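You operate a simulated robot arm through the tools that you are given. There is no shell and no other tool. Be economical: measure what you need, move in short steps, check, and stop when the job is done.

The job below is to be done with a simulated two-armed robot. You get a single attempt, and the scene is never put back.

## Task
Pick up the clear jar from the measuring bench with one hand, pass it to the other hand and put it on the plank on the small heap. Set down upright: jar.
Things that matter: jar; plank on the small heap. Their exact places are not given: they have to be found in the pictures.

Only the result counts: the job must be done as asked and must still hold three seconds after the hand-in. Knocking over, shifting, dropping, spilling or breaking anything else fails it.

## Robot
Two 7-joint arms with two-finger parallel grippers on one trunk, on a base that drives. Base frame: it is fixed to the floor where the robot stands at the start and does not move with it; the origin is under the middle of the robot, x ahead of it, y to its left, z up. Lengths are in m, angles in rad, forces in N, time in s.
The left shoulder is at the start at [0.05, 0.165, 1.13], the right one opposite. With the tool pointing down near the work surface each hand reaches from about 0.2 to 0.68 m from the robot's upright axis, wherever it stands, measured 20 degrees to its own side. Places, roughly: plank on the small heap [-0.9, 0.8, 0.7]. Payload 3.91 kg a hand.
The TCP of each hand is the grasp point between the finger pads, 0.03 m short of the fingertips. In the tool frame z runs along the fingers and y along their closing line. Largest opening 0.11 m; finger width 0.02, thickness 0.01; the body of the gripper, 0.048 by 0.112 m, starts 0.055 m behind the TCP.
Orientation is that of the tool frame in the base frame, as [roll, pitch, yaw] about the fixed x, y, z axes, in that order (R = Rz(yaw) Ry(pitch) Rx(roll)). With the fingers straight down and closing along the base's y, the tool's x points along the base's -x, its y along +y and its z along -z.

## Interface
- The arms move only by the tool drive_tool. It takes "left_series", "right_series" or both (then of equal length, played together; a hand with none holds still); each is a list of rows, each a list of 7 numbers: the shift along the tool's x, y, z in m, then the turn, a rotation vector about the tool's x, y, z in rad, then the gripper command, from -1 (fully open) to 1 (shut), values between in proportion. In form: [[tx, ty, tz, wx, wy, wz, fingers], ...]. A call has 1 to 8 rows; each row shifts and turns the commanded pose from where the row before left it, along the tool's axes as they then stand. Each row takes 0.2 s and may step no farther than 0.05 m and 0.15 rad from the row before; otherwise, or with a gripper value out of range, the whole call is refused. Where a pose cannot be reached the arm comes as near as it can. A force on the tool above 40 N (or 10 N above the force at the start of the call, whichever is more), or a blocked arm, ends the call early, and 0.2 s more pass. Each finger travels about 0.045 m/s and halts on what it meets, pressing with about 42 N; the grip force reading is that of the motor and also rises with nothing between the fingers. The clock runs only during rows and for 0.2 s after the last one: add rows that do not move to give the fingers time. The reply holds the time, the measured pose of the TCP, the force on the tool along the base axes, the opening and the grip force, in the units named above and with some noise, with the torque about the TCP (base axes, N m) and any sound that the robot's microphone picked up, and new pictures: "views" is both (left out), scene, wrist or none (wrist: the cameras of the hands that moved).
- Cameras (640 x 400 px; columns grow to the right, rows downward): "scene" is now at [0.112, 0.0167, 1.2921]; the picture's right is [0.18, -0.98, 0.00], its down [-0.64, -0.12, -0.76] and it looks along [0.75, 0.14, -0.65] (base axes); focal length 288 px, centre (320, 200). "left" rides on the left gripper at [0.072, -0.017, -0.103] in its tool frame; the picture's right is [0.23, 0.97, 0.00], its down [-0.76, 0.18, -0.62] and it looks along [-0.61, 0.14, 0.78] (tool axes); focal length 222 px, centre (320, 200). "right" rides on the right gripper at [0.072, 0.017, -0.103] in its tool frame; the picture's right is [-0.23, 0.97, 0.00], its down [-0.76, -0.18, -0.62] and it looks along [-0.61, -0.14, 0.78] (tool axes); focal length 222 px, centre (320, 200).
- move_column(by): slides the trunk up (or, below 0, down) by that many m; the arms and the scene camera ride with it, the base frame stays. It gives what a move gives, with no picture.
- drive_base(legs): drives the robot by 1 to 6 legs, each [ahead, left, turn to the left] in m, m and rad, along the robot's own axes; the way and the turn of a leg run together, so that a leg with both is an arc; at most 1.5 m and 3.142 rad a leg. The arms and the cameras ride along, it lands a little off, and it stops where it bumps. It gives what a move gives, and a new picture of the scene camera.
- aim_head(pan, tilt): turns the head with the scene camera to pan (to the left, within 1.396 rad either way) and tilt (down, from -0.506 to 1.204), counted from straight ahead of the robot. It gives what a move gives, and a new picture of the scene camera.
- pixel_to_xyz(camera, pixels): for up to 12 pixels [column, row] of the newest picture of that camera ("zoom" is the newest enlarged one), the place [x, y, z] in the base frame of the surface seen there, good to about 0.003 m. No time passes.
- enlarge(camera, box): a new picture of the part [left, top, right, bottom] of that camera's present view, enlarged. No time passes.
- sign_off(): hands the job in; it is judged then, once.

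Keep the steps short. Do not move on a guess: measure, check each grasp and each placing, and mend mistakes. In all there are 80 turns and 260 pictures (those below and enlarged ones count). Leave the grippers open and the arms clear of the work at the hand-in unless told otherwise, and finish with a single line.

The tools are called after "Emit:" by a JSON object that holds its "method" and its "body". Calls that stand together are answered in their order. drive_tool: Moves the arms, as the interface text tells. Its arguments: {"type":"object","properties":{"left_series":{"type":"array"},"right_series":{"type":"array"},"views":{"type":"string","enum":["both","scene","wrist","none"]}},"required":[]} The other tools are called the same way: move_column (by) slides the trunk up or down; drive_base (legs) drives the base; aim_head (pan, tilt) turns the head that bears the scene camera; pixel_to_xyz (camera, pixels) gives the place of the surface under pixels of a picture; enlarge (camera, box) takes an enlarged picture of a part of a camera's view; sign_off () hands the job in.

At the start:

```text
t: 0.0
left_eef_pos: [0.4151, 0.3113, 1.0806]
left_orientation: [3.141, -0.001, 3.141]
left_force: [-0.2, -0.7, 0.1]
left_torque: [-0.03, -0.01, 0.03]
left_grip_width: 0.1099
left_grasp_force: 0.0
right_eef_pos: [0.4137, -0.0446, 1.0118]
right_orientation: [3.14, 0.0, 3.141]
right_force: [-0.2, 0.1, -0.4]
right_torque: [0.02, 0.0, -0.01]
right_grip_width: 0.11
right_grasp_force: 0.1
trunk travel left (down, up): [-0.35, 0.153]
robot x, y, heading: [-0.0014, -0.0004, 0.002]
head pan, tilt: [0.187, 0.71]
```

scene: 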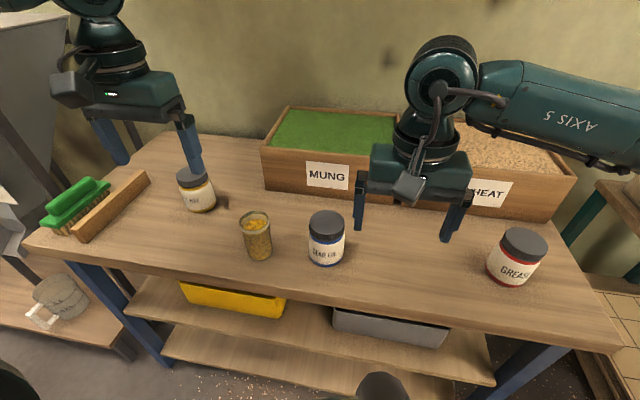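
right: 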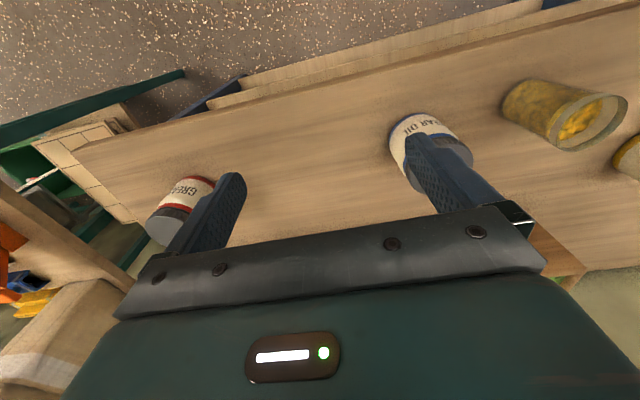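
left: 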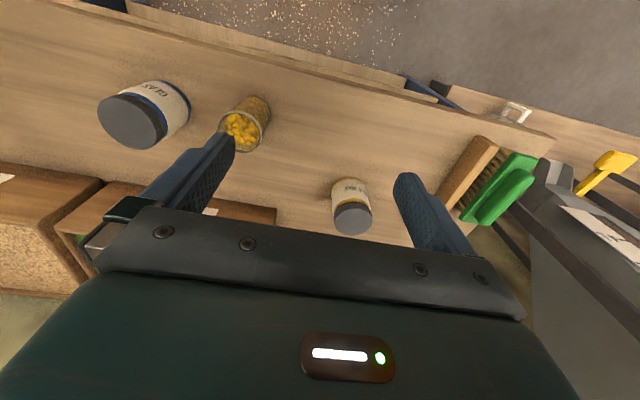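

The clear jar looks like the open glass with yellow grains near (257,236). I'll enlarge it and measure it.

Emit:
{"method": "enlarge", "body": {"camera": "scene", "box": [200, 180, 360, 280]}}

Emit:
{"method": "pixel_to_xyz", "body": {"camera": "scene", "pixels": [[257, 240], [246, 240], [270, 240], [260, 258], [255, 213], [243, 222], [271, 222], [327, 215], [326, 250], [309, 240], [197, 175], [220, 260]]}}

Emit:
{"method": "aim_head", "body": {"pan": 1.39, "tilt": 0.5}}

```text
4.00 times, centred on (280, 230) of scene
```

zoom: 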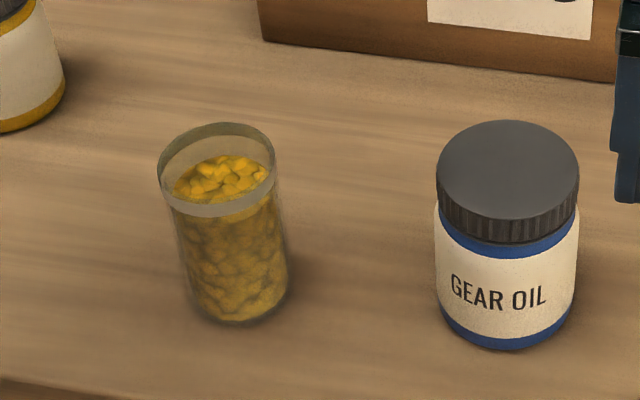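

```text
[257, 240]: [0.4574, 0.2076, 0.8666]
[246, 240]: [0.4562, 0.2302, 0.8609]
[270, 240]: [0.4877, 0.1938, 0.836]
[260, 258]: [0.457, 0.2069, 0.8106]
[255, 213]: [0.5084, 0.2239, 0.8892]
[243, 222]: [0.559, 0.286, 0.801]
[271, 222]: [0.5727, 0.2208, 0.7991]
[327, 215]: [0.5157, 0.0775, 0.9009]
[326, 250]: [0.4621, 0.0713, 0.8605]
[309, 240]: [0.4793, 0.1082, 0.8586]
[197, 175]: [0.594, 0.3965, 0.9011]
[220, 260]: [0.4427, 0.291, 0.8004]
```

```text
t: 1.4
left_eef_pos: [0.4159, 0.3106, 1.0806]
left_orientation: [-3.141, -0.001, 3.141]
left_force: [-0.3, 0.4, -0.2]
left_torque: [0.02, 0.01, -0.02]
left_grip_width: 0.11
left_grasp_force: 0.0
right_eef_pos: [0.4137, -0.044, 1.0128]
right_orientation: [3.141, 0.0, -3.141]
right_force: [-0.1, -0.8, -0.4]
right_torque: [-0.01, 0.0, -0.01]
right_grip_width: 0.11
right_grasp_force: 0.0
trunk travel left (down, up): [-0.35, 0.153]
robot x, y, heading: [0.0003, 0.001, 0.001]
head pan, tilt: [1.389, 0.499]
```

scene: 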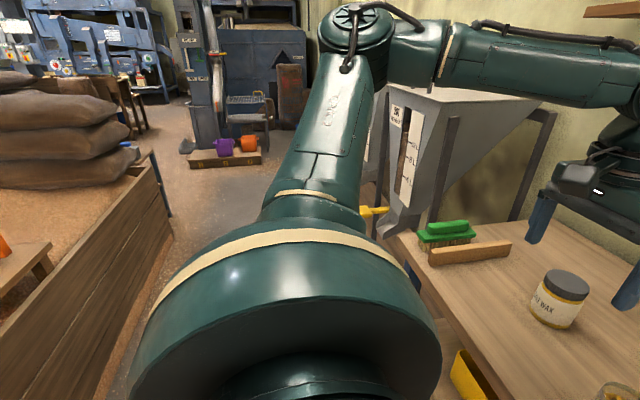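

Jar: centre about (0.484, 0.222), radius about 28 mm, height about 0.09 (top at about 0.892). I'll look to the right to see what is around before driving.

Emit:
{"method": "aim_head", "body": {"pan": -1.39, "tilt": 0.6}}

Emit:
{"method": "aim_head", "body": {"pan": 1.39, "tilt": 0.1}}

```text
t: 3.9
left_eef_pos: [0.4147, 0.3103, 1.0803]
left_orientation: [-3.14, 0.0, 3.141]
left_force: [0.2, -0.4, 0.3]
left_torque: [0.01, 0.0, 0.0]
left_grip_width: 0.1101
left_grasp_force: 0.1
right_eef_pos: [0.4141, -0.0455, 1.0119]
right_orientation: [-3.141, 0.002, -3.141]
right_force: [1.2, -0.6, 0.0]
right_torque: [0.02, 0.02, 0.01]
right_grip_width: 0.1102
right_grasp_force: 0.0
trunk travel left (down, up): [-0.35, 0.153]
robot x, y, heading: [0.0001, 0.0002, 0.001]
head pan, tilt: [-1.389, 0.6]
```

scene: 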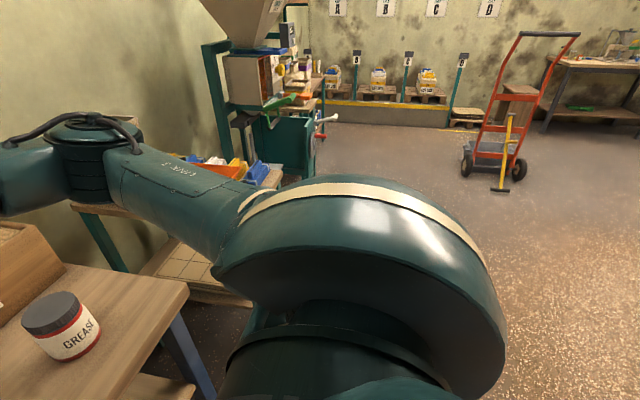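

```text
t: 6.3
left_eef_pos: [0.4145, 0.3103, 1.0818]
left_orientation: [3.141, -0.001, -3.14]
left_force: [-0.5, -0.1, 0.2]
left_torque: [-0.01, 0.01, -0.03]
left_grip_width: 0.1101
left_grasp_force: 0.1
right_eef_pos: [0.4141, -0.0444, 1.011]
right_orientation: [3.141, 0.0, -3.141]
right_force: [0.2, 0.7, -0.2]
right_torque: [0.0, 0.0, 0.02]
right_grip_width: 0.11
right_grasp_force: 0.1
trunk travel left (down, up): [-0.35, 0.153]
robot x, y, heading: [0.0014, -0.0023, 0.001]
head pan, tilt: [1.389, 0.099]
```

scene: 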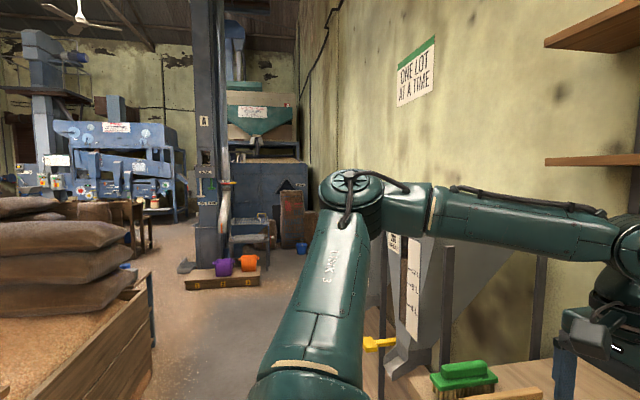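

The grain pen on the left should hold the small heap. I'll measure its edges and the floor before deciding how to drive.

Emit:
{"method": "pixel_to_xyz", "body": {"camera": "scene", "pixels": [[148, 275], [153, 320], [20, 390], [60, 330], [100, 220], [200, 380], [160, 380], [440, 360], [380, 345], [20, 290]]}}

Emit:
{"method": "aim_head", "body": {"pan": 1.39, "tilt": 0.8}}

```text
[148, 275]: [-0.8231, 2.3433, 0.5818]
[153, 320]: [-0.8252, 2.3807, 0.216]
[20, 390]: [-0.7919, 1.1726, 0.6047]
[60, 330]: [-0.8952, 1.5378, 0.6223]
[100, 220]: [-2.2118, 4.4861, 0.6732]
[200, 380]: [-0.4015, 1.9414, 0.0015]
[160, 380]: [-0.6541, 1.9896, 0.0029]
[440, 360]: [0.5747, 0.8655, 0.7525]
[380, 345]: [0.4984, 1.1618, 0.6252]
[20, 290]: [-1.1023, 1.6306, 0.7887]
```

```text
t: 7.4
left_eef_pos: [0.4146, 0.3105, 1.0808]
left_orientation: [-3.141, 0.0, -3.14]
left_force: [-0.4, -0.5, -0.3]
left_torque: [-0.01, -0.01, -0.01]
left_grip_width: 0.11
left_grasp_force: 0.1
right_eef_pos: [0.4134, -0.0442, 1.0122]
right_orientation: [-3.141, 0.001, -3.141]
right_force: [-0.6, -0.4, 0.4]
right_torque: [0.01, -0.02, -0.02]
right_grip_width: 0.11
right_grasp_force: 0.1
trunk travel left (down, up): [-0.35, 0.153]
robot x, y, heading: [-0.0034, -0.0022, -0.0]
head pan, tilt: [1.389, 0.799]
```

scene: 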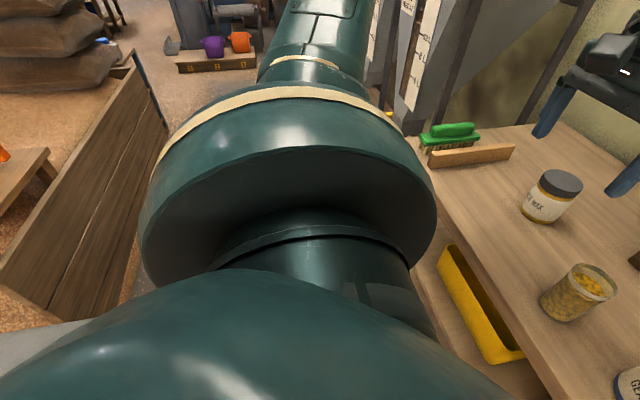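

Pen wall at x of about -0.8, top at about 0.6, with a plank on trestle legs on the heap. First the pick: I move the left hand above the jar, fingers well above everything, and then turn it by -90° so that the camera faces away from the later right-hand approach.

Emit:
{"method": "drive_tool", "body": {"left_series": [[-0.023, -0.0295, 0, 0, 0, 0, -1], [-0.023, -0.0295, 0, 0, 0, 0, -1], [-0.023, -0.0295, 0, 0, 0, 0, -1], [0, 0, 0, 0, 0, 0.14, -1], [0, 0, 0, 0, 0, 0.14, -1], [0, 0, 0, 0, 0, 0.14, -1], [0, 0, 0, 0, 0, 0.14, -1], [0, 0, 0, 0, 0, 0.14, -1]], "views": "none"}}

Emit:
{"method": "drive_tool", "body": {"left_series": [[0, 0, 0, 0, 0, 0.145, -1], [0, 0, 0, 0, 0, 0.145, -1], [0, 0, 0, 0, 0, 0.145, -1], [0, 0, 0, 0, 0, 0.145, -1], [0, 0, 0, 0, 0, 0.145, -1], [0, 0, 0, 0, 0, 0.145, -1], [0, 0, 0, 0, 0, 0, -1]], "views": "wrist"}}

Emit:
{"method": "aim_head", "body": {"pan": 0.3, "tilt": 0.75}}

```text
t: 9.2
left_eef_pos: [0.4838, 0.2233, 1.0815]
left_orientation: [3.139, -0.001, 2.439]
left_force: [1.0, 0.7, -0.2]
left_torque: [0.01, 0.01, 0.0]
left_grip_width: 0.11
left_grasp_force: 0.0
right_eef_pos: [0.4149, -0.0451, 1.0117]
right_orientation: [-3.141, -0.001, -3.141]
right_force: [0.3, -0.1, 1.2]
right_torque: [0.02, -0.02, 0.0]
right_grip_width: 0.1102
right_grasp_force: 0.1
trunk travel left (down, up): [-0.35, 0.153]
robot x, y, heading: [-0.0013, 0.0008, 0.001]
head pan, tilt: [1.389, 0.799]
```

```text
t: 10.8
left_eef_pos: [0.4846, 0.2225, 1.0807]
left_orientation: [3.142, 0.001, 1.57]
left_force: [0.1, -0.3, 0.4]
left_torque: [-0.01, -0.01, 0.01]
left_grip_width: 0.1099
left_grasp_force: 0.0
right_eef_pos: [0.4148, -0.0448, 1.0114]
right_orientation: [-3.14, -0.001, 3.141]
right_force: [-0.3, 0.5, 0.1]
right_torque: [-0.01, 0.01, -0.01]
right_grip_width: 0.1099
right_grasp_force: 0.0
trunk travel left (down, up): [-0.35, 0.153]
robot x, y, heading: [-0.0017, 0.0016, 0.003]
head pan, tilt: [1.389, 0.799]
```

left: 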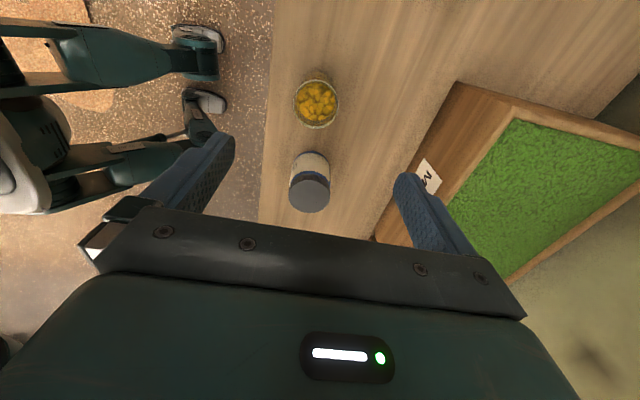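

```text
t: 12.1
left_eef_pos: [0.4839, 0.2231, 1.0799]
left_orientation: [-3.141, 0.0, 1.572]
left_force: [-0.2, 0.8, -0.1]
left_torque: [-0.01, 0.01, 0.0]
left_grip_width: 0.1098
left_grasp_force: 0.0
right_eef_pos: [0.4157, -0.0448, 1.0126]
right_orientation: [-3.141, 0.0, 3.142]
right_force: [0.0, 1.2, 0.6]
right_torque: [0.03, 0.0, -0.02]
right_grip_width: 0.1103
right_grasp_force: 0.1
trunk travel left (down, up): [-0.35, 0.153]
robot x, y, heading: [0.0023, 0.0004, -0.004]
head pan, tilt: [0.3, 0.75]
```

scene: 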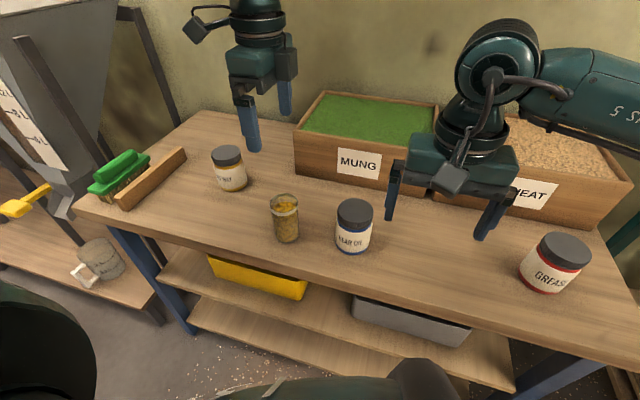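

The left wrist view shows the jar rim at (317,103), nearly centred under the tool. I measure the rim with this camera.

Emit:
{"method": "enlarge", "body": {"camera": "left", "box": [277, 60, 357, 140]}}

Emit:
{"method": "pixel_to_xyz", "body": {"camera": "left", "pixels": [[317, 105], [295, 104], [338, 104], [317, 82], [317, 126], [310, 193], [294, 103], [339, 105], [316, 80], [317, 127]]}}

```text
5.00 times, centred on (317, 100) of left
```

zoom: 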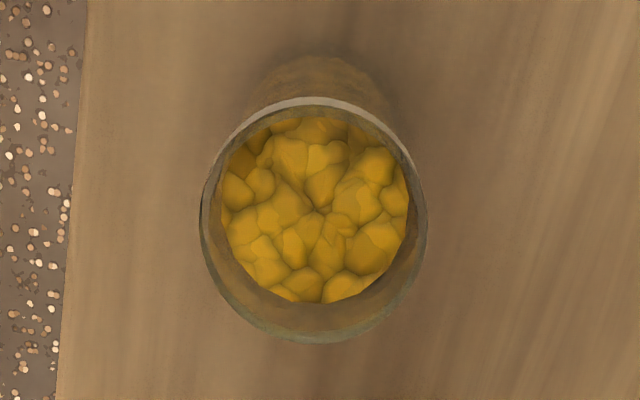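

```text
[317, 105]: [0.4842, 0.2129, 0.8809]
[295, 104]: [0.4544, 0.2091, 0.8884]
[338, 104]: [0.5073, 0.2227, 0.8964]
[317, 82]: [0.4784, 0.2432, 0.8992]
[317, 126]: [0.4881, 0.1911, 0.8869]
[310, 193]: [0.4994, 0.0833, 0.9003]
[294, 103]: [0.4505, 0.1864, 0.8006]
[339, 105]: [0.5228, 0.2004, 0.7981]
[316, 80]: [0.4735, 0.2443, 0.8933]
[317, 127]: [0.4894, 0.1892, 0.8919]
```

Rim centre is (0.481, 0.217), top at about 0.894, filled to about 0.881. I shift by a few mm, descend to TCP z = 0.888 (tips at 0.858), then look.

Emit:
{"method": "drive_tool", "body": {"left_series": [[-0.006, -0.003, 0.02, 0, 0, 0, -1], [0, 0, 0.04, 0, 0, 0, -1], [0, 0, 0.04, 0, 0, 0, -1], [0, 0, 0.04, 0, 0, 0, -1], [0, 0, 0.03, 0, 0, 0, -1], [0, 0, 0.022, 0, 0, 0, -1], [0, 0, 0, 0, 0, 0, -1]], "views": "both"}}

```text
t: 13.7
left_eef_pos: [0.4807, 0.2168, 0.8898]
left_orientation: [3.141, 0.002, 1.57]
left_force: [0.0, 0.4, 1.0]
left_torque: [0.02, -0.02, 0.0]
left_grip_width: 0.1099
left_grasp_force: 0.0
right_eef_pos: [0.4142, -0.0451, 1.0119]
right_orientation: [3.141, 0.002, -3.141]
right_force: [-0.3, -0.3, 0.0]
right_torque: [-0.02, -0.01, -0.02]
right_grip_width: 0.1102
right_grasp_force: 0.2
trunk travel left (down, up): [-0.35, 0.153]
robot x, y, heading: [0.0002, 0.0001, 0.001]
head pan, tilt: [0.3, 0.75]
```

scene: 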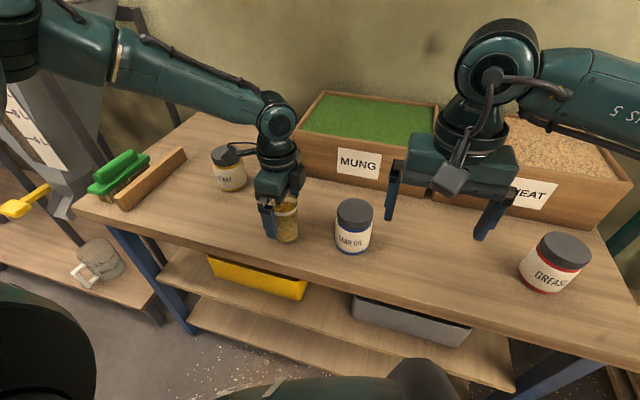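
left: 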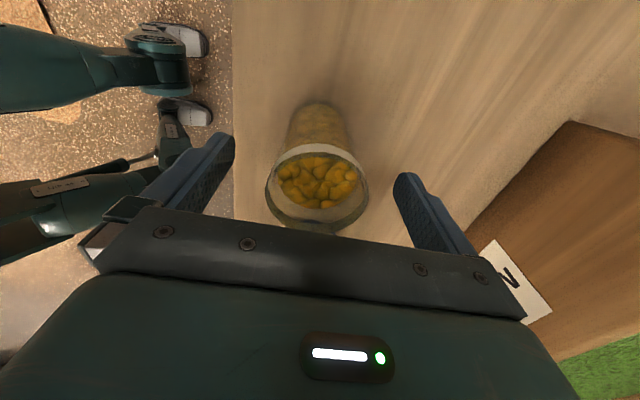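

The jar stands between the open fingers and is centred. Closing gently.

Emit:
{"method": "drive_tool", "body": {"left_series": [[0, 0, 0, 0, 0, 0, -0.6], [0, 0, 0, 0, 0, 0, -0.3], [0, 0, 0, 0, 0, 0, 0], [0, 0, 0, 0, 0, 0, 0.3], [0, 0, 0, 0, 0, 0, 0.6], [0, 0, 0, 0, 0, 0, 1], [0, 0, 0, 0, 0, 0, 1]], "views": "wrist"}}

```text
t: 15.3
left_eef_pos: [0.4813, 0.2161, 0.8904]
left_orientation: [-3.142, -0.001, 1.57]
left_force: [-0.1, -0.2, -0.2]
left_torque: [0.0, 0.0, 0.03]
left_grip_width: 0.0548
left_grasp_force: 41.8
right_eef_pos: [0.4131, -0.0465, 1.0117]
right_orientation: [3.139, 0.0, 3.141]
right_force: [-0.6, -0.1, 0.0]
right_torque: [-0.03, -0.07, -0.02]
right_grip_width: 0.11
right_grasp_force: 0.1
trunk travel left (down, up): [-0.35, 0.153]
robot x, y, heading: [0.0019, 0.0001, 0.003]
head pan, tilt: [0.3, 0.75]
```

left: 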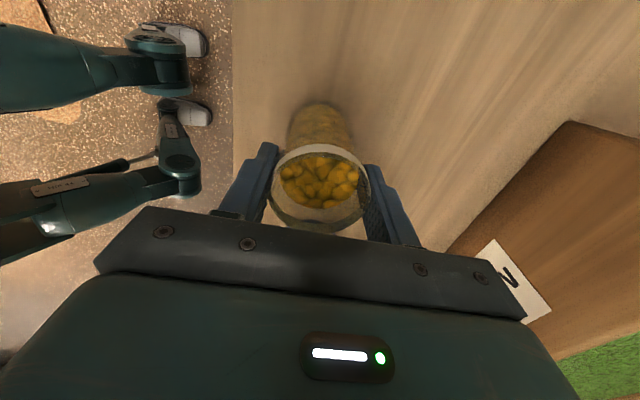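

Held: 54.8 mm wide at 42 N. I lift slowly by 0.2 m.

Emit:
{"method": "drive_tool", "body": {"left_series": [[0, 0, -0.01, 0, 0, 0, 1], [0, 0, -0.025, 0, 0, 0, 1], [0, 0, -0.03, 0, 0, 0, 1], [0, 0, -0.03, 0, 0, 0, 1], [0, 0, -0.03, 0, 0, 0, 1], [0, 0, -0.03, 0, 0, 0, 1], [0, 0, -0.03, 0, 0, 0, 1], [0, 0, -0.015, 0, 0, 0, 1]], "views": "scene"}}

Emit:
{"method": "drive_tool", "body": {"right_series": [[0, -0.04, 0, 0, 0, 0, -1], [0, -0.04, 0, 0, 0, 0, -1], [0, -0.04, 0, 0, 0, 0, -1], [0, 0, 0, 0, 0, 0.145, -1], [0, 0, 0, 0, 0, 0.145, -1], [0, 0, 0, 0, 0, 0.145, -1], [0, 0, 0, 0, 0, 0.145, -1], [0, 0, 0, 0, 0, 0.145, -1]], "views": "none"}}

Emit:
{"method": "drive_tool", "body": {"right_series": [[0, 0, 0, 0, 0, 0.145, -1], [0, 0, 0, 0, 0, 0.145, -1], [0, 0, 0, 0, 0, 0.145, -1], [0, 0, 0, 0, 0, 0.145, -1], [0, 0, 0, 0, 0, 0.145, -1], [0, 0, 0, 0, 0, 0.12, -1], [0, 0, 0, 0, 0, 0, -1]], "views": "both"}}

```text
t: 17.1
left_eef_pos: [0.4828, 0.2163, 1.0896]
left_orientation: [3.141, -0.001, 1.571]
left_force: [0.0, -0.3, -1.4]
left_torque: [0.04, -0.04, 0.02]
left_grip_width: 0.0552
left_grasp_force: 41.7
right_eef_pos: [0.4151, -0.0448, 1.0115]
right_orientation: [-3.141, -0.001, -3.141]
right_force: [-0.2, 0.0, 0.3]
right_torque: [-0.03, 0.04, 0.0]
right_grip_width: 0.1099
right_grasp_force: 0.1
trunk travel left (down, up): [-0.35, 0.153]
robot x, y, heading: [0.001, -0.0023, -0.001]
head pan, tilt: [0.3, 0.75]
```

scene: 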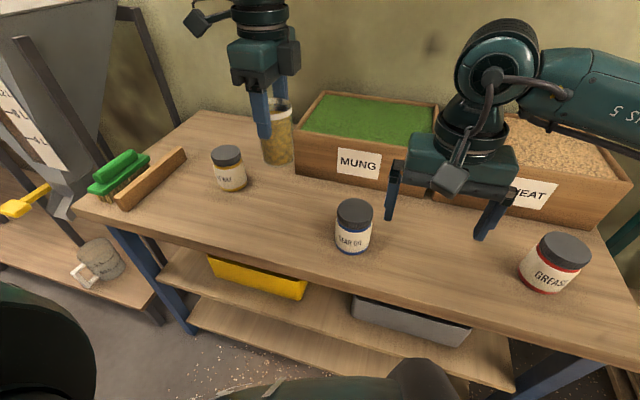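

```text
t: 18.9
left_eef_pos: [0.4827, 0.2161, 1.0889]
left_orientation: [3.141, -0.001, 1.571]
left_force: [-0.1, 1.1, -1.6]
left_torque: [0.0, -0.01, -0.01]
left_grip_width: 0.055
left_grasp_force: 41.9
right_eef_pos: [0.4141, -0.1666, 1.0127]
right_orientation: [-3.141, 0.0, 2.412]
right_force: [-0.7, 0.4, 0.1]
right_torque: [-0.02, 0.02, 0.01]
right_grip_width: 0.1098
right_grasp_force: 0.0
trunk travel left (down, up): [-0.35, 0.153]
robot x, y, heading: [0.0017, -0.0027, 0.001]
head pan, tilt: [0.3, 0.75]
```

```text
t: 20.5
left_eef_pos: [0.4819, 0.2172, 1.089]
left_orientation: [-3.14, -0.001, 1.571]
left_force: [0.6, 0.4, -1.2]
left_torque: [0.0, -0.01, -0.02]
left_grip_width: 0.0547
left_grasp_force: 41.6
right_eef_pos: [0.4134, -0.1639, 1.0107]
right_orientation: [-3.141, -0.001, 1.571]
right_force: [0.4, 0.1, 0.1]
right_torque: [0.0, -0.01, -0.04]
right_grip_width: 0.1099
right_grasp_force: 0.1
trunk travel left (down, up): [-0.35, 0.153]
robot x, y, heading: [0.0, 0.0, -0.004]
head pan, tilt: [0.3, 0.75]
```

scene: 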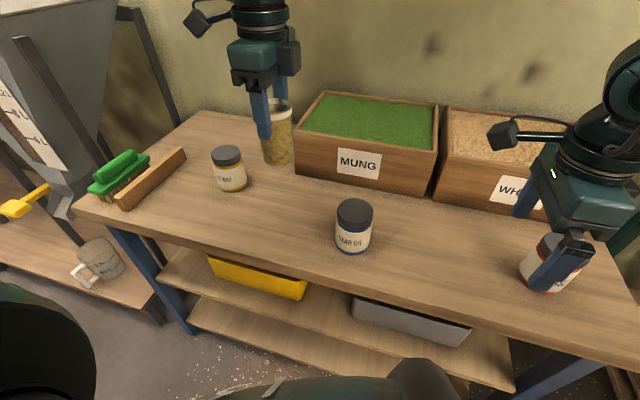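
right: 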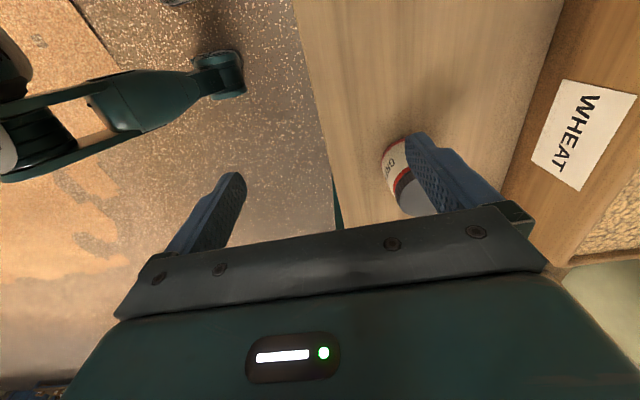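

The right yaw is fine. Now I tilt the right tool about its y by 1.2 rad so that it points to +y, about 20° downwards.

Emit:
{"method": "drive_tool", "body": {"right_series": [[0, 0, 0, 0, 0.15, 0, -1], [0, 0, 0, 0, 0.15, 0, -1], [0, 0, 0, 0, 0.15, 0, -1], [0, 0, 0, 0, 0.15, 0, -1], [0, 0, 0, 0, 0.15, 0, -1], [0, 0, 0, 0, 0.15, 0, -1], [0, 0, 0, 0, 0.15, 0, -1], [0, 0, 0, 0, 0.15, 0, -1]], "views": "both"}}

```text
t: 22.3
left_eef_pos: [0.4814, 0.2159, 1.0893]
left_orientation: [-3.142, -0.001, 1.57]
left_force: [0.2, 0.3, -1.7]
left_torque: [-0.03, -0.01, -0.01]
left_grip_width: 0.0547
left_grasp_force: 42.1
right_eef_pos: [0.4134, -0.1642, 1.0112]
right_orientation: [3.139, -1.203, 1.573]
right_force: [0.3, 0.1, 0.4]
right_torque: [-0.02, 0.01, -0.01]
right_grip_width: 0.11
right_grasp_force: 0.0
trunk travel left (down, up): [-0.35, 0.153]
robot x, y, heading: [-0.002, 0.0033, 0.001]
head pan, tilt: [0.3, 0.75]
```

scene: 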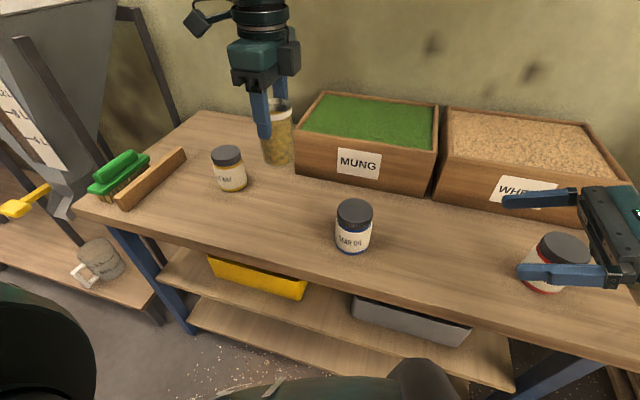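
right: 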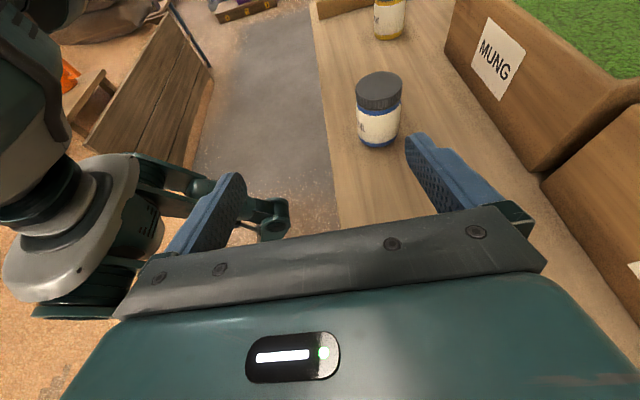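

The tilt works. I check the left gripper's clearance on the side facing the right hand.

Emit:
{"method": "enlarge", "body": {"camera": "scene", "box": [180, 0, 340, 180]}}

Emit:
{"method": "pixel_to_xyz", "body": {"camera": "scene", "pixels": [[293, 40], [297, 62], [285, 35], [245, 55], [277, 162], [277, 140], [264, 148], [290, 148], [264, 130], [278, 110], [283, 90], [261, 95]]}}

```text
2.22 times, centred on (260, 90) of scene
```

zoom: 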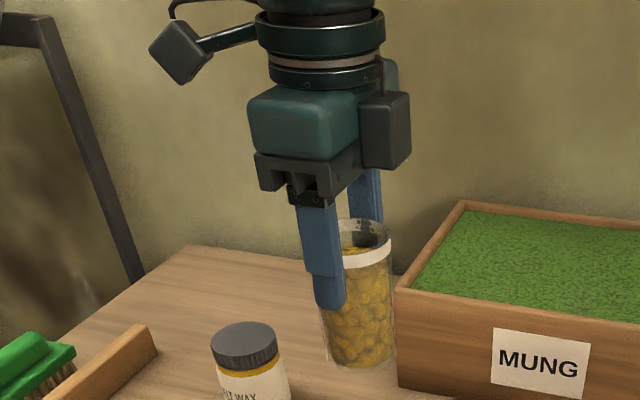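

```text
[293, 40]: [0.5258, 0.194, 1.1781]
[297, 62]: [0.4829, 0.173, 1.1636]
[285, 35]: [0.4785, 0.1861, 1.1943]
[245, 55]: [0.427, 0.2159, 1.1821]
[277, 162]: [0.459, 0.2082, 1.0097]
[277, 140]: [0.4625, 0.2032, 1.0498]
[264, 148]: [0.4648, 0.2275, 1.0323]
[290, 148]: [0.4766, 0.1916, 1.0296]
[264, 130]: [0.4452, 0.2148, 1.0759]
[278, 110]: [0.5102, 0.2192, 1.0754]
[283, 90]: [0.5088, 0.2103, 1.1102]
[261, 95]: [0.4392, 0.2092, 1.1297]
```

The box on the left gripper's right side starts 47 mm from the jar axis, at TCP+0.06. With the right tool only 0.2 rad below horizontal, its camera stays clear of that. I level the right tool a bit more and bring it to y = 0.056, at jar height.

Emit:
{"method": "drive_tool", "body": {"right_series": [[0, 0, 0, 0, 0.085, 0, -1], [0, 0, 0, 0, 0.085, 0, -1], [0.01365, 0.0137, 0.0421, 0, 0, 0, -1], [0.01365, 0.0137, 0.0421, 0, 0, 0, -1], [0.01365, 0.0137, 0.0421, 0, 0, 0, -1], [0.01365, 0.0137, 0.0421, 0, 0, 0, -1], [0.01365, 0.0137, 0.0421, 0, 0, 0, -1], [0, 0, 0, 0, 0, 0, -1]], "views": "both"}}

```text
t: 24.1
left_eef_pos: [0.4816, 0.2161, 1.089]
left_orientation: [3.141, 0.0, 1.569]
left_force: [-0.1, -0.4, -1.8]
left_torque: [0.0, 0.02, 0.0]
left_grip_width: 0.0545
left_grasp_force: 41.6
right_eef_pos: [0.4826, 0.0538, 1.0361]
right_orientation: [3.141, -1.371, 1.571]
right_force: [-0.8, -0.3, -0.2]
right_torque: [0.02, -0.02, 0.01]
right_grip_width: 0.11
right_grasp_force: 0.2
trunk travel left (down, up): [-0.35, 0.153]
robot x, y, heading: [0.0009, 0.0009, -0.001]
head pan, tilt: [0.3, 0.75]
```

scene: 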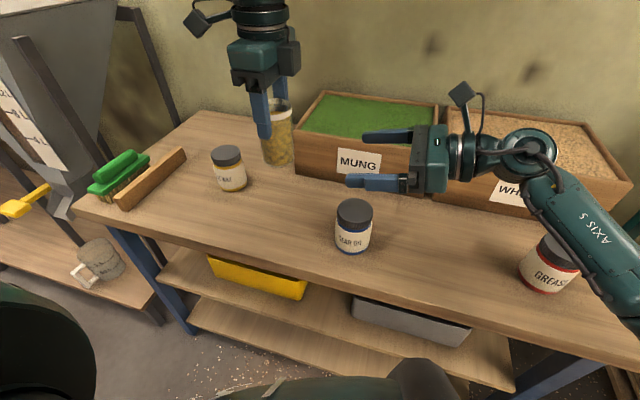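
right: 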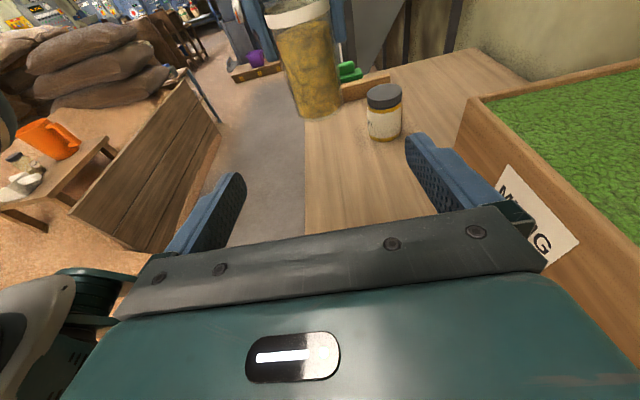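

Also visible here: the plank with an orange jug and other items (30–110, 120–220). Now I advance along +y in two stages, beginning with 0.10 m.

Emit:
{"method": "drive_tool", "body": {"right_series": [[0.0066, 0, 0.0327, 0, 0, 0, -1], [0.0066, 0, 0.0327, 0, 0, 0, -1], [0.0066, 0, 0.0327, 0, 0, 0, -1], [0, 0, 0, 0, 0, 0, -1]], "views": "both"}}

Emit:
{"method": "enlarge", "body": {"camera": "scene", "box": [200, 10, 440, 190]}}

```text
t: 25.1
left_eef_pos: [0.4819, 0.2168, 1.0887]
left_orientation: [3.141, 0.0, 1.572]
left_force: [-0.5, 0.6, -1.8]
left_torque: [0.0, 0.02, 0.01]
left_grip_width: 0.0547
left_grasp_force: 42.2
right_eef_pos: [0.4819, 0.155, 1.0354]
right_orientation: [3.14, -1.369, 1.572]
right_force: [-0.6, 0.4, 0.4]
right_torque: [0.01, -0.01, 0.01]
right_grip_width: 0.1101
right_grasp_force: 0.1
trunk travel left (down, up): [-0.35, 0.153]
robot x, y, heading: [0.0, 0.0014, 0.004]
head pan, tilt: [0.3, 0.75]
```

scene: 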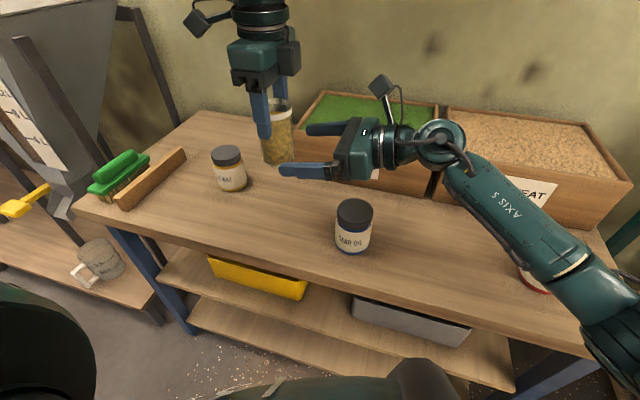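
right: 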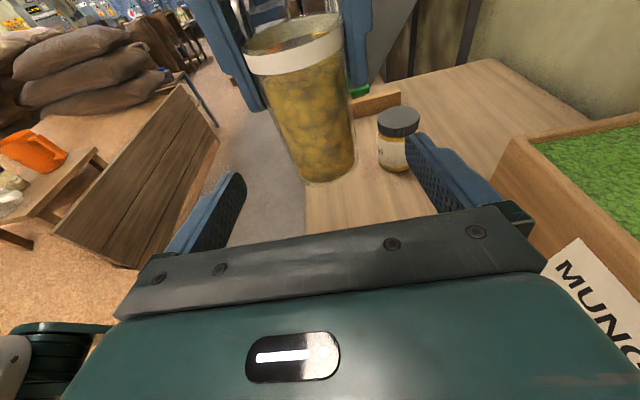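

```text
2.22 times, centred on (320, 100) of scene
```

zoom: 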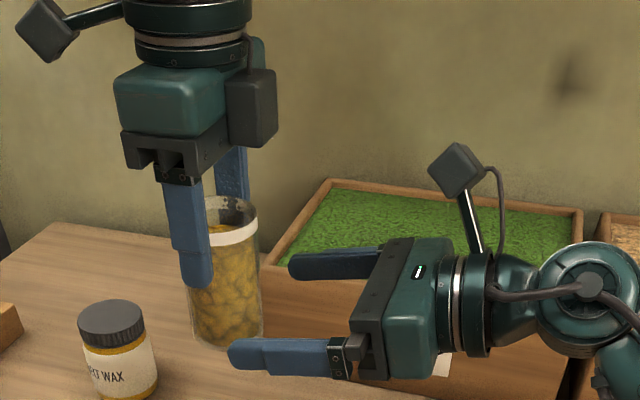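

The geometry is clean. I advance the last 0.061 m to put the TCP on the jar's axis.

Emit:
{"method": "drive_tool", "body": {"right_series": [[0.004, 0, 0.02, 0, 0, 0, -1], [0.004, 0, 0.02, 0, 0, 0, -1], [0.004, 0, 0.02, 0, 0, 0, -1], [0, 0, 0, 0, 0, 0, -1]], "views": "both"}}

Emit:
{"method": "enlarge", "body": {"camera": "scene", "box": [200, 10, 440, 190]}}

```text
t: 26.1
left_eef_pos: [0.4824, 0.2164, 1.0881]
left_orientation: [-3.14, 0.0, 1.572]
left_force: [-0.2, -0.8, -1.5]
left_torque: [-0.01, 0.02, 0.0]
left_grip_width: 0.0546
left_grasp_force: 42.2
right_eef_pos: [0.4827, 0.2168, 1.0348]
right_orientation: [3.14, -1.37, 1.571]
right_force: [0.2, -0.5, 0.3]
right_torque: [0.01, 0.01, 0.0]
right_grip_width: 0.1099
right_grasp_force: 0.1
trunk travel left (down, up): [-0.35, 0.153]
robot x, y, heading: [0.0019, -0.0031, -0.003]
head pan, tilt: [0.3, 0.75]
```

scene: 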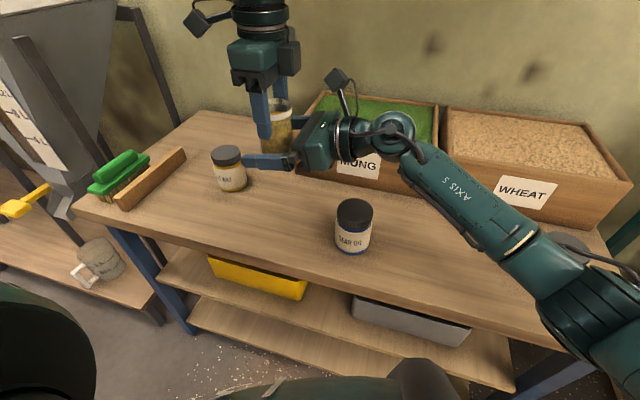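
right: 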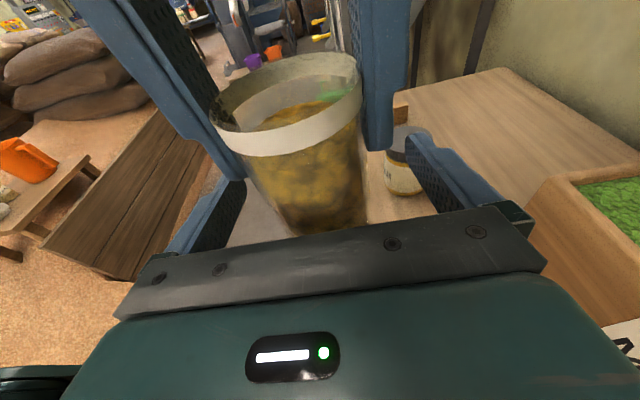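

```text
2.22 times, centred on (320, 100) of scene
```

zoom: 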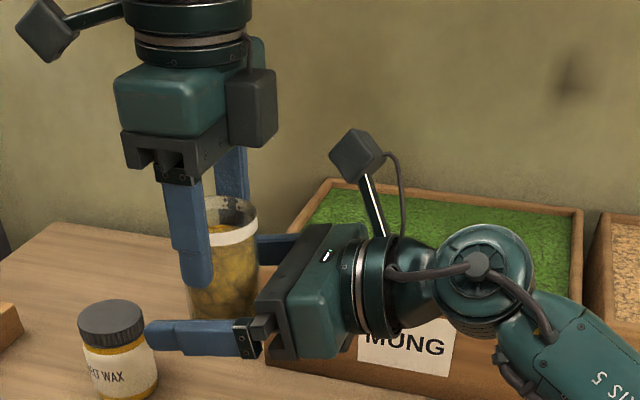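

The right fingers straddle the lower part of the jar, below the left fingertips. I close the right gripper.

Emit:
{"method": "drive_tool", "body": {"right_series": [[0, 0, 0, 0, 0, 0, -0.6], [0, 0, 0, 0, 0, 0, -0.3], [0, 0, 0, 0, 0, 0, 0], [0, 0, 0, 0, 0, 0, 0.3], [0, 0, 0, 0, 0, 0, 0.6], [0, 0, 0, 0, 0, 0, 1], [0, 0, 0, 0, 0, 0, 1]], "views": "wrist"}}

Emit:
{"method": "enlarge", "body": {"camera": "scene", "box": [200, 10, 440, 190]}}

```text
t: 27.7
left_eef_pos: [0.4829, 0.2165, 1.0889]
left_orientation: [-3.141, 0.0, 1.572]
left_force: [1.5, 1.1, -1.3]
left_torque: [-0.02, 0.14, -0.09]
left_grip_width: 0.0549
left_grasp_force: 41.5
right_eef_pos: [0.4824, 0.2163, 1.0354]
right_orientation: [3.14, -1.37, 1.574]
right_force: [-1.6, -0.7, 0.9]
right_torque: [-0.03, -0.23, 0.07]
right_grip_width: 0.0545
right_grasp_force: 42.1
trunk travel left (down, up): [-0.35, 0.153]
robot x, y, heading: [-0.0027, -0.0004, 0.001]
head pan, tilt: [0.3, 0.75]
```

right: 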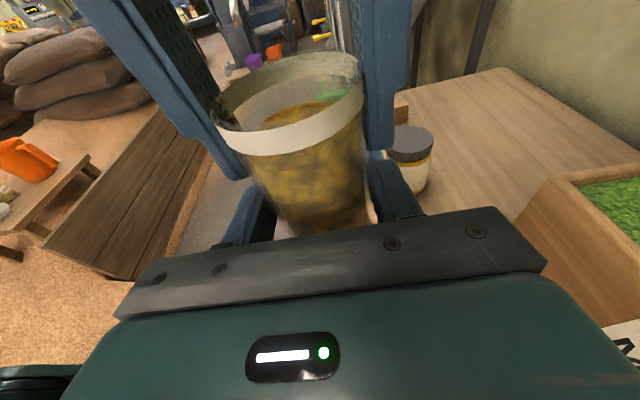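

```text
2.22 times, centred on (320, 100) of scene
```

zoom: 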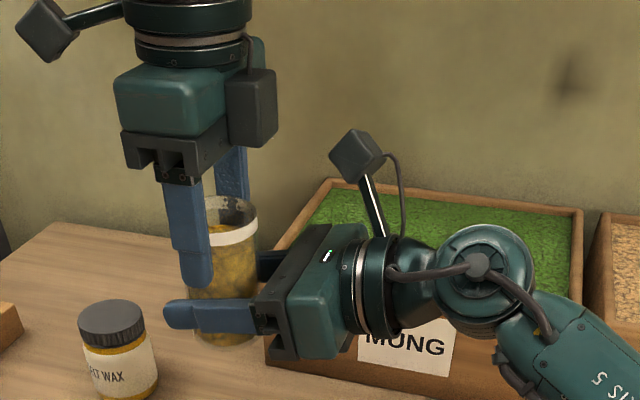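

The right hand holds too (54.5 mm, 42 N). I open the left and lift it straight up.

Emit:
{"method": "drive_tool", "body": {"left_series": [[0, 0, 0, 0, 0, 0, 0.0], [0, 0, 0, 0, 0, 0, -0.4], [0, 0, 0, 0, 0, 0, -0.8], [0, 0, 0, 0, 0, 0, -1], [0, 0, -0.02, 0, 0, 0, -1], [0, 0, -0.04, 0, 0, 0, -1], [0, 0, -0.04, 0, 0, 0, -1], [0, 0, -0.04, 0, 0, 0, -1]], "right_series": [[0, 0, 0, 0, 0, 0, 1], [0, 0, 0, 0, 0, 0, 1], [0, 0, 0, 0, 0, 0, 1], [0, 0, 0, 0, 0, 0, 1], [0, 0, 0, 0, 0, 0, 1], [0, 0, 0, 0, 0, 0, 1], [0, 0, 0, 0, 0, 0, 1], [0, 0, 0, 0, 0, 0, 1]], "views": "both"}}

```text
t: 29.5
left_eef_pos: [0.4831, 0.2179, 1.2293]
left_orientation: [-3.14, 0.0, 1.578]
left_force: [0.3, -0.4, 0.1]
left_torque: [0.0, 0.0, 0.0]
left_grip_width: 0.1098
left_grasp_force: 0.0
right_eef_pos: [0.4829, 0.2177, 1.034]
right_orientation: [-3.136, -1.37, 1.565]
right_force: [0.7, 0.1, -0.5]
right_torque: [0.0, -0.04, 0.0]
right_grip_width: 0.0545
right_grasp_force: 42.1
trunk travel left (down, up): [-0.35, 0.153]
robot x, y, heading: [-0.0029, 0.0019, -0.003]
head pan, tilt: [0.3, 0.75]
```

scene: 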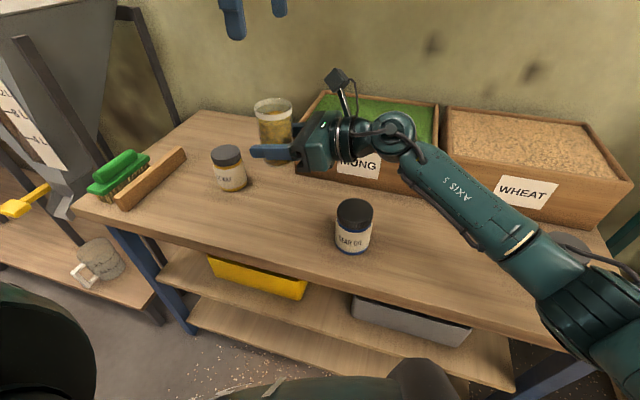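
right: 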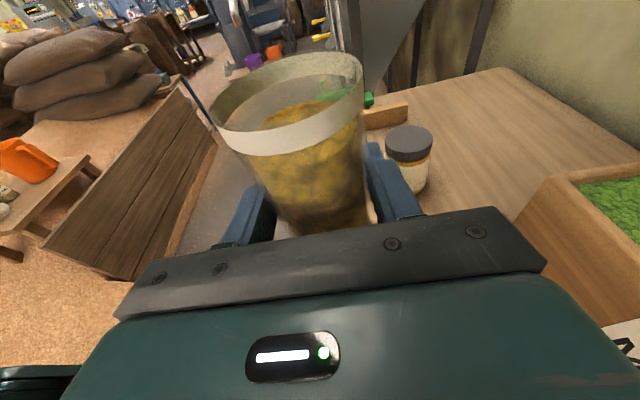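
left: 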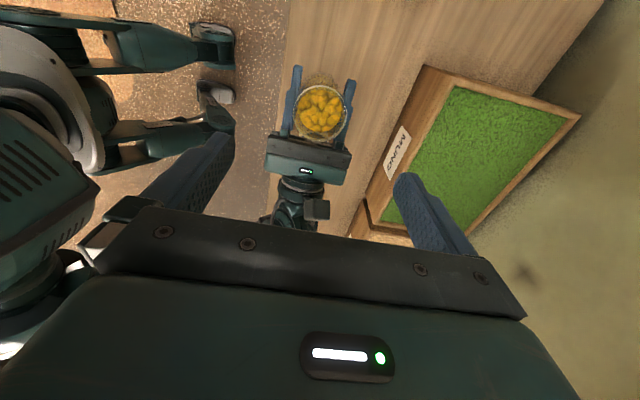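

Handover done: the jar is upright in the right hand. I measure the plank seen at the lower left of the right wrist view.

Emit:
{"method": "enlarge", "body": {"camera": "right", "box": [0, 100, 160, 300]}}

Emit:
{"method": "pixel_to_xyz", "body": {"camera": "right", "pixels": [[90, 158], [72, 165], [60, 178], [30, 205], [10, 225], [75, 152], [35, 160], [5, 190], [95, 172], [15, 250], [70, 230], [130, 160]]}}

Emit:
{"method": "drive_tool", "body": {"left_series": [[0.03, -0.04, 0, 0, 0, 0, -1], [0.03, -0.04, 0, 0, 0, 0, -1], [0.03, -0.04, 0, 0, 0, 0, -1], [0.03, -0.04, 0, 0, 0, 0, -1]], "views": "none"}}

```text
2.00 times, centred on (80, 200) of right
```

zoom: 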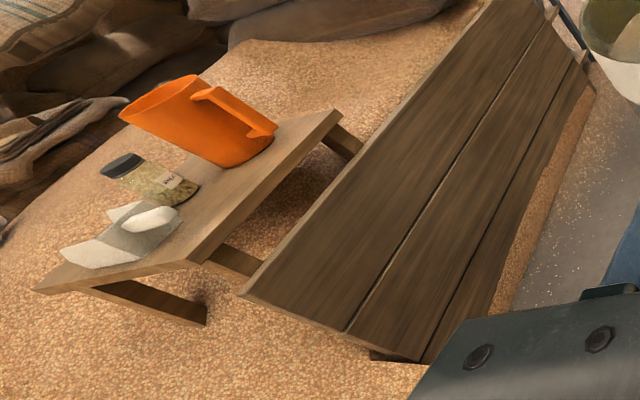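

```text
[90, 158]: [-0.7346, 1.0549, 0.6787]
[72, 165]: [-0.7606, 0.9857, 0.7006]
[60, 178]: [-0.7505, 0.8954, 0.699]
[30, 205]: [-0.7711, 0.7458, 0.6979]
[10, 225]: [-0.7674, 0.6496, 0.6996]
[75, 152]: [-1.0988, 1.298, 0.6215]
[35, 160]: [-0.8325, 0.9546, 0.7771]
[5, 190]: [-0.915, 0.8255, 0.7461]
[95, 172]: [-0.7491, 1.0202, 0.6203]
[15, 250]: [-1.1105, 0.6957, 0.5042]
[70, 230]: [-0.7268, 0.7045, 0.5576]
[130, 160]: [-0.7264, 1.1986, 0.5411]
```

```text
t: 30.5
left_eef_pos: [0.3227, 0.3326, 1.2282]
left_orientation: [3.141, 0.001, 1.571]
left_force: [-0.6, 0.6, -0.1]
left_torque: [0.03, 0.01, -0.02]
left_grip_width: 0.1101
left_grasp_force: 0.0
right_eef_pos: [0.4823, 0.2174, 1.0355]
right_orientation: [3.138, -1.369, 1.573]
right_force: [0.3, -0.1, -0.1]
right_torque: [0.0, 0.0, -0.01]
right_grip_width: 0.0545
right_grasp_force: 42.1
trunk travel left (down, up): [-0.35, 0.153]
robot x, y, heading: [0.0024, 0.0003, -0.004]
head pan, tilt: [0.3, 0.75]
```

Plank top at z = 0.70, front edge at x of about -0.75, y from about 0.6 to 1.02, with a jug, a jar and a scoop on it. I back away from the bench a little and turn left by about 1.57 to inspect it from nearer.

Emit:
{"method": "drive_base", "body": {"legs": [[-0.12, 0, 0], [0, 0, 0.8], [0, 0, 0.77]]}}

Emit:
{"method": "aim_head", "body": {"pan": 0.9, "tilt": 0.6}}

```text
t: 35.9
left_eef_pos: [-0.455, 0.3206, 1.2274]
left_orientation: [3.141, 0.002, -3.131]
left_force: [-0.6, -0.3, 0.8]
left_torque: [-0.01, -0.02, -0.02]
left_grip_width: 0.11
left_grasp_force: 0.0
right_eef_pos: [-0.3405, 0.4804, 1.0349]
right_orientation: [3.141, -1.369, -3.132]
right_force: [0.5, -0.8, 0.2]
right_torque: [-0.04, 0.0, -0.02]
right_grip_width: 0.0544
right_grasp_force: 42.2
trunk travel left (down, up): [-0.35, 0.153]
robot x, y, heading: [-0.1165, 0.0026, 1.577]
head pan, tilt: [0.3, 0.75]
```

scene: 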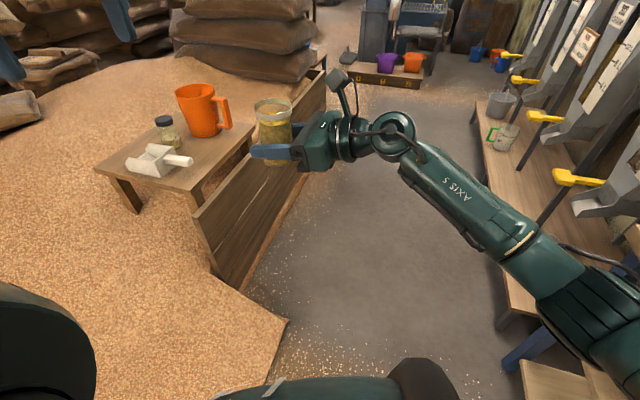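

```text
t: 36.9
left_eef_pos: [-0.4546, 0.3207, 1.2303]
left_orientation: [-3.141, 0.001, -3.131]
left_force: [0.5, -0.3, 0.0]
left_torque: [0.01, 0.0, 0.0]
left_grip_width: 0.1099
left_grasp_force: 0.1
right_eef_pos: [-0.3409, 0.4805, 1.0362]
right_orientation: [3.14, -1.371, -3.13]
right_force: [-0.3, 0.2, -0.1]
right_torque: [0.0, 0.0, 0.0]
right_grip_width: 0.0542
right_grasp_force: 41.9
trunk travel left (down, up): [-0.35, 0.153]
robot x, y, heading: [-0.1205, -0.0013, 1.581]
head pan, tilt: [0.901, 0.6]
```

scene: 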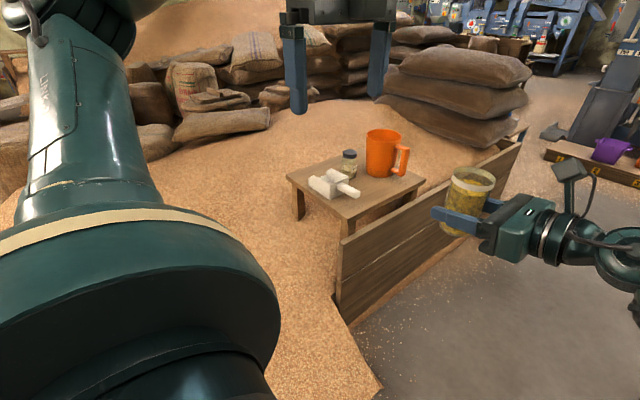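

Good view of the plank. I enlarge it and measure the items.

Emit:
{"method": "enlarge", "body": {"camera": "scene", "box": [270, 115, 450, 235]}}

Emit:
{"method": "pixel_to_xyz", "body": {"camera": "scene", "pixels": [[288, 177], [345, 215], [423, 180], [375, 190], [390, 188], [405, 182], [384, 176], [357, 194], [330, 195], [347, 175], [380, 205], [408, 165]]}}

```text
3.33 times, centred on (360, 175) of scene
```

zoom: 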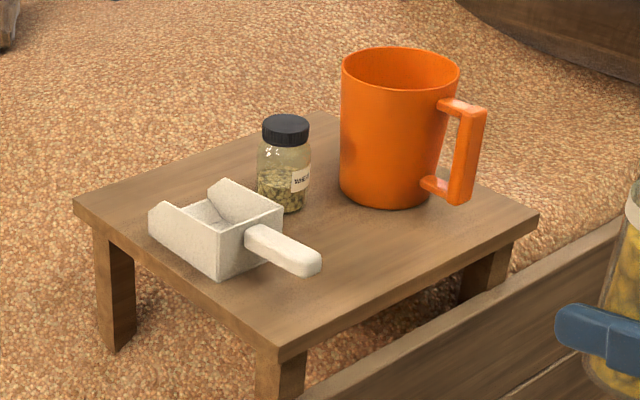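

```text
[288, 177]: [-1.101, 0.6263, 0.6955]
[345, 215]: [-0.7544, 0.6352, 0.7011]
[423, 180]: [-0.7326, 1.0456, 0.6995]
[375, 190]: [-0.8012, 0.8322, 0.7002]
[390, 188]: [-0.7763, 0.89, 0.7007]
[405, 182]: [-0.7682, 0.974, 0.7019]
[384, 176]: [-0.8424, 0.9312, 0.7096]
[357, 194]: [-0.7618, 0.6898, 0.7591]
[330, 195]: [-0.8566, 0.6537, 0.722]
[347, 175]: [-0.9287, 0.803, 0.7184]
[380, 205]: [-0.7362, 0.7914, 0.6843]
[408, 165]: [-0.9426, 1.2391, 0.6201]
```

I measure the item edges precisely in the zoom picture.

Emit:
{"method": "pixel_to_xyz", "body": {"camera": "zoom", "pixels": [[317, 262], [300, 272], [222, 270], [283, 210], [295, 206], [308, 200], [385, 205], [350, 195], [425, 195], [460, 195], [478, 130], [400, 260]]}}

Emit:
{"method": "pixel_to_xyz", "body": {"camera": "zoom", "pixels": [[340, 240], [370, 280], [430, 240], [480, 215], [345, 70], [455, 70], [400, 85], [310, 150], [285, 130], [260, 335], [330, 310], [536, 212]]}}

```text
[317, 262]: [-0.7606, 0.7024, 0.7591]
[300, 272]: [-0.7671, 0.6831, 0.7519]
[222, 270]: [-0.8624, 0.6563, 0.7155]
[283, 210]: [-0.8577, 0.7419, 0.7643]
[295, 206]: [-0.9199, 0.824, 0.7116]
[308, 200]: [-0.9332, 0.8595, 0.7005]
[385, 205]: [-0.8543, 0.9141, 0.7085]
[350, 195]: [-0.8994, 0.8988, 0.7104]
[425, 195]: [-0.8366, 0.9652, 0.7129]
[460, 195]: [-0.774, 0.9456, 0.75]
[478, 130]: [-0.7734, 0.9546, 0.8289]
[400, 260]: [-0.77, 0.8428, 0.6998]
```

```text
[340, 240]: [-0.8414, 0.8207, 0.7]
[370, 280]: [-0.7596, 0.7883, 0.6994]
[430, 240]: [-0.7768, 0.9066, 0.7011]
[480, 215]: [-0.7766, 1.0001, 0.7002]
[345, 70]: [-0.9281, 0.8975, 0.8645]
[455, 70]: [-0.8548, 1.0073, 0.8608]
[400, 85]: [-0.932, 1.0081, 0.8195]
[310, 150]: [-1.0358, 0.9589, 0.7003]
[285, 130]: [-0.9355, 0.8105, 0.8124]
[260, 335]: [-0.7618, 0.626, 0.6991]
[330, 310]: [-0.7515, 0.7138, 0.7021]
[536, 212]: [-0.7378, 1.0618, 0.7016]
```

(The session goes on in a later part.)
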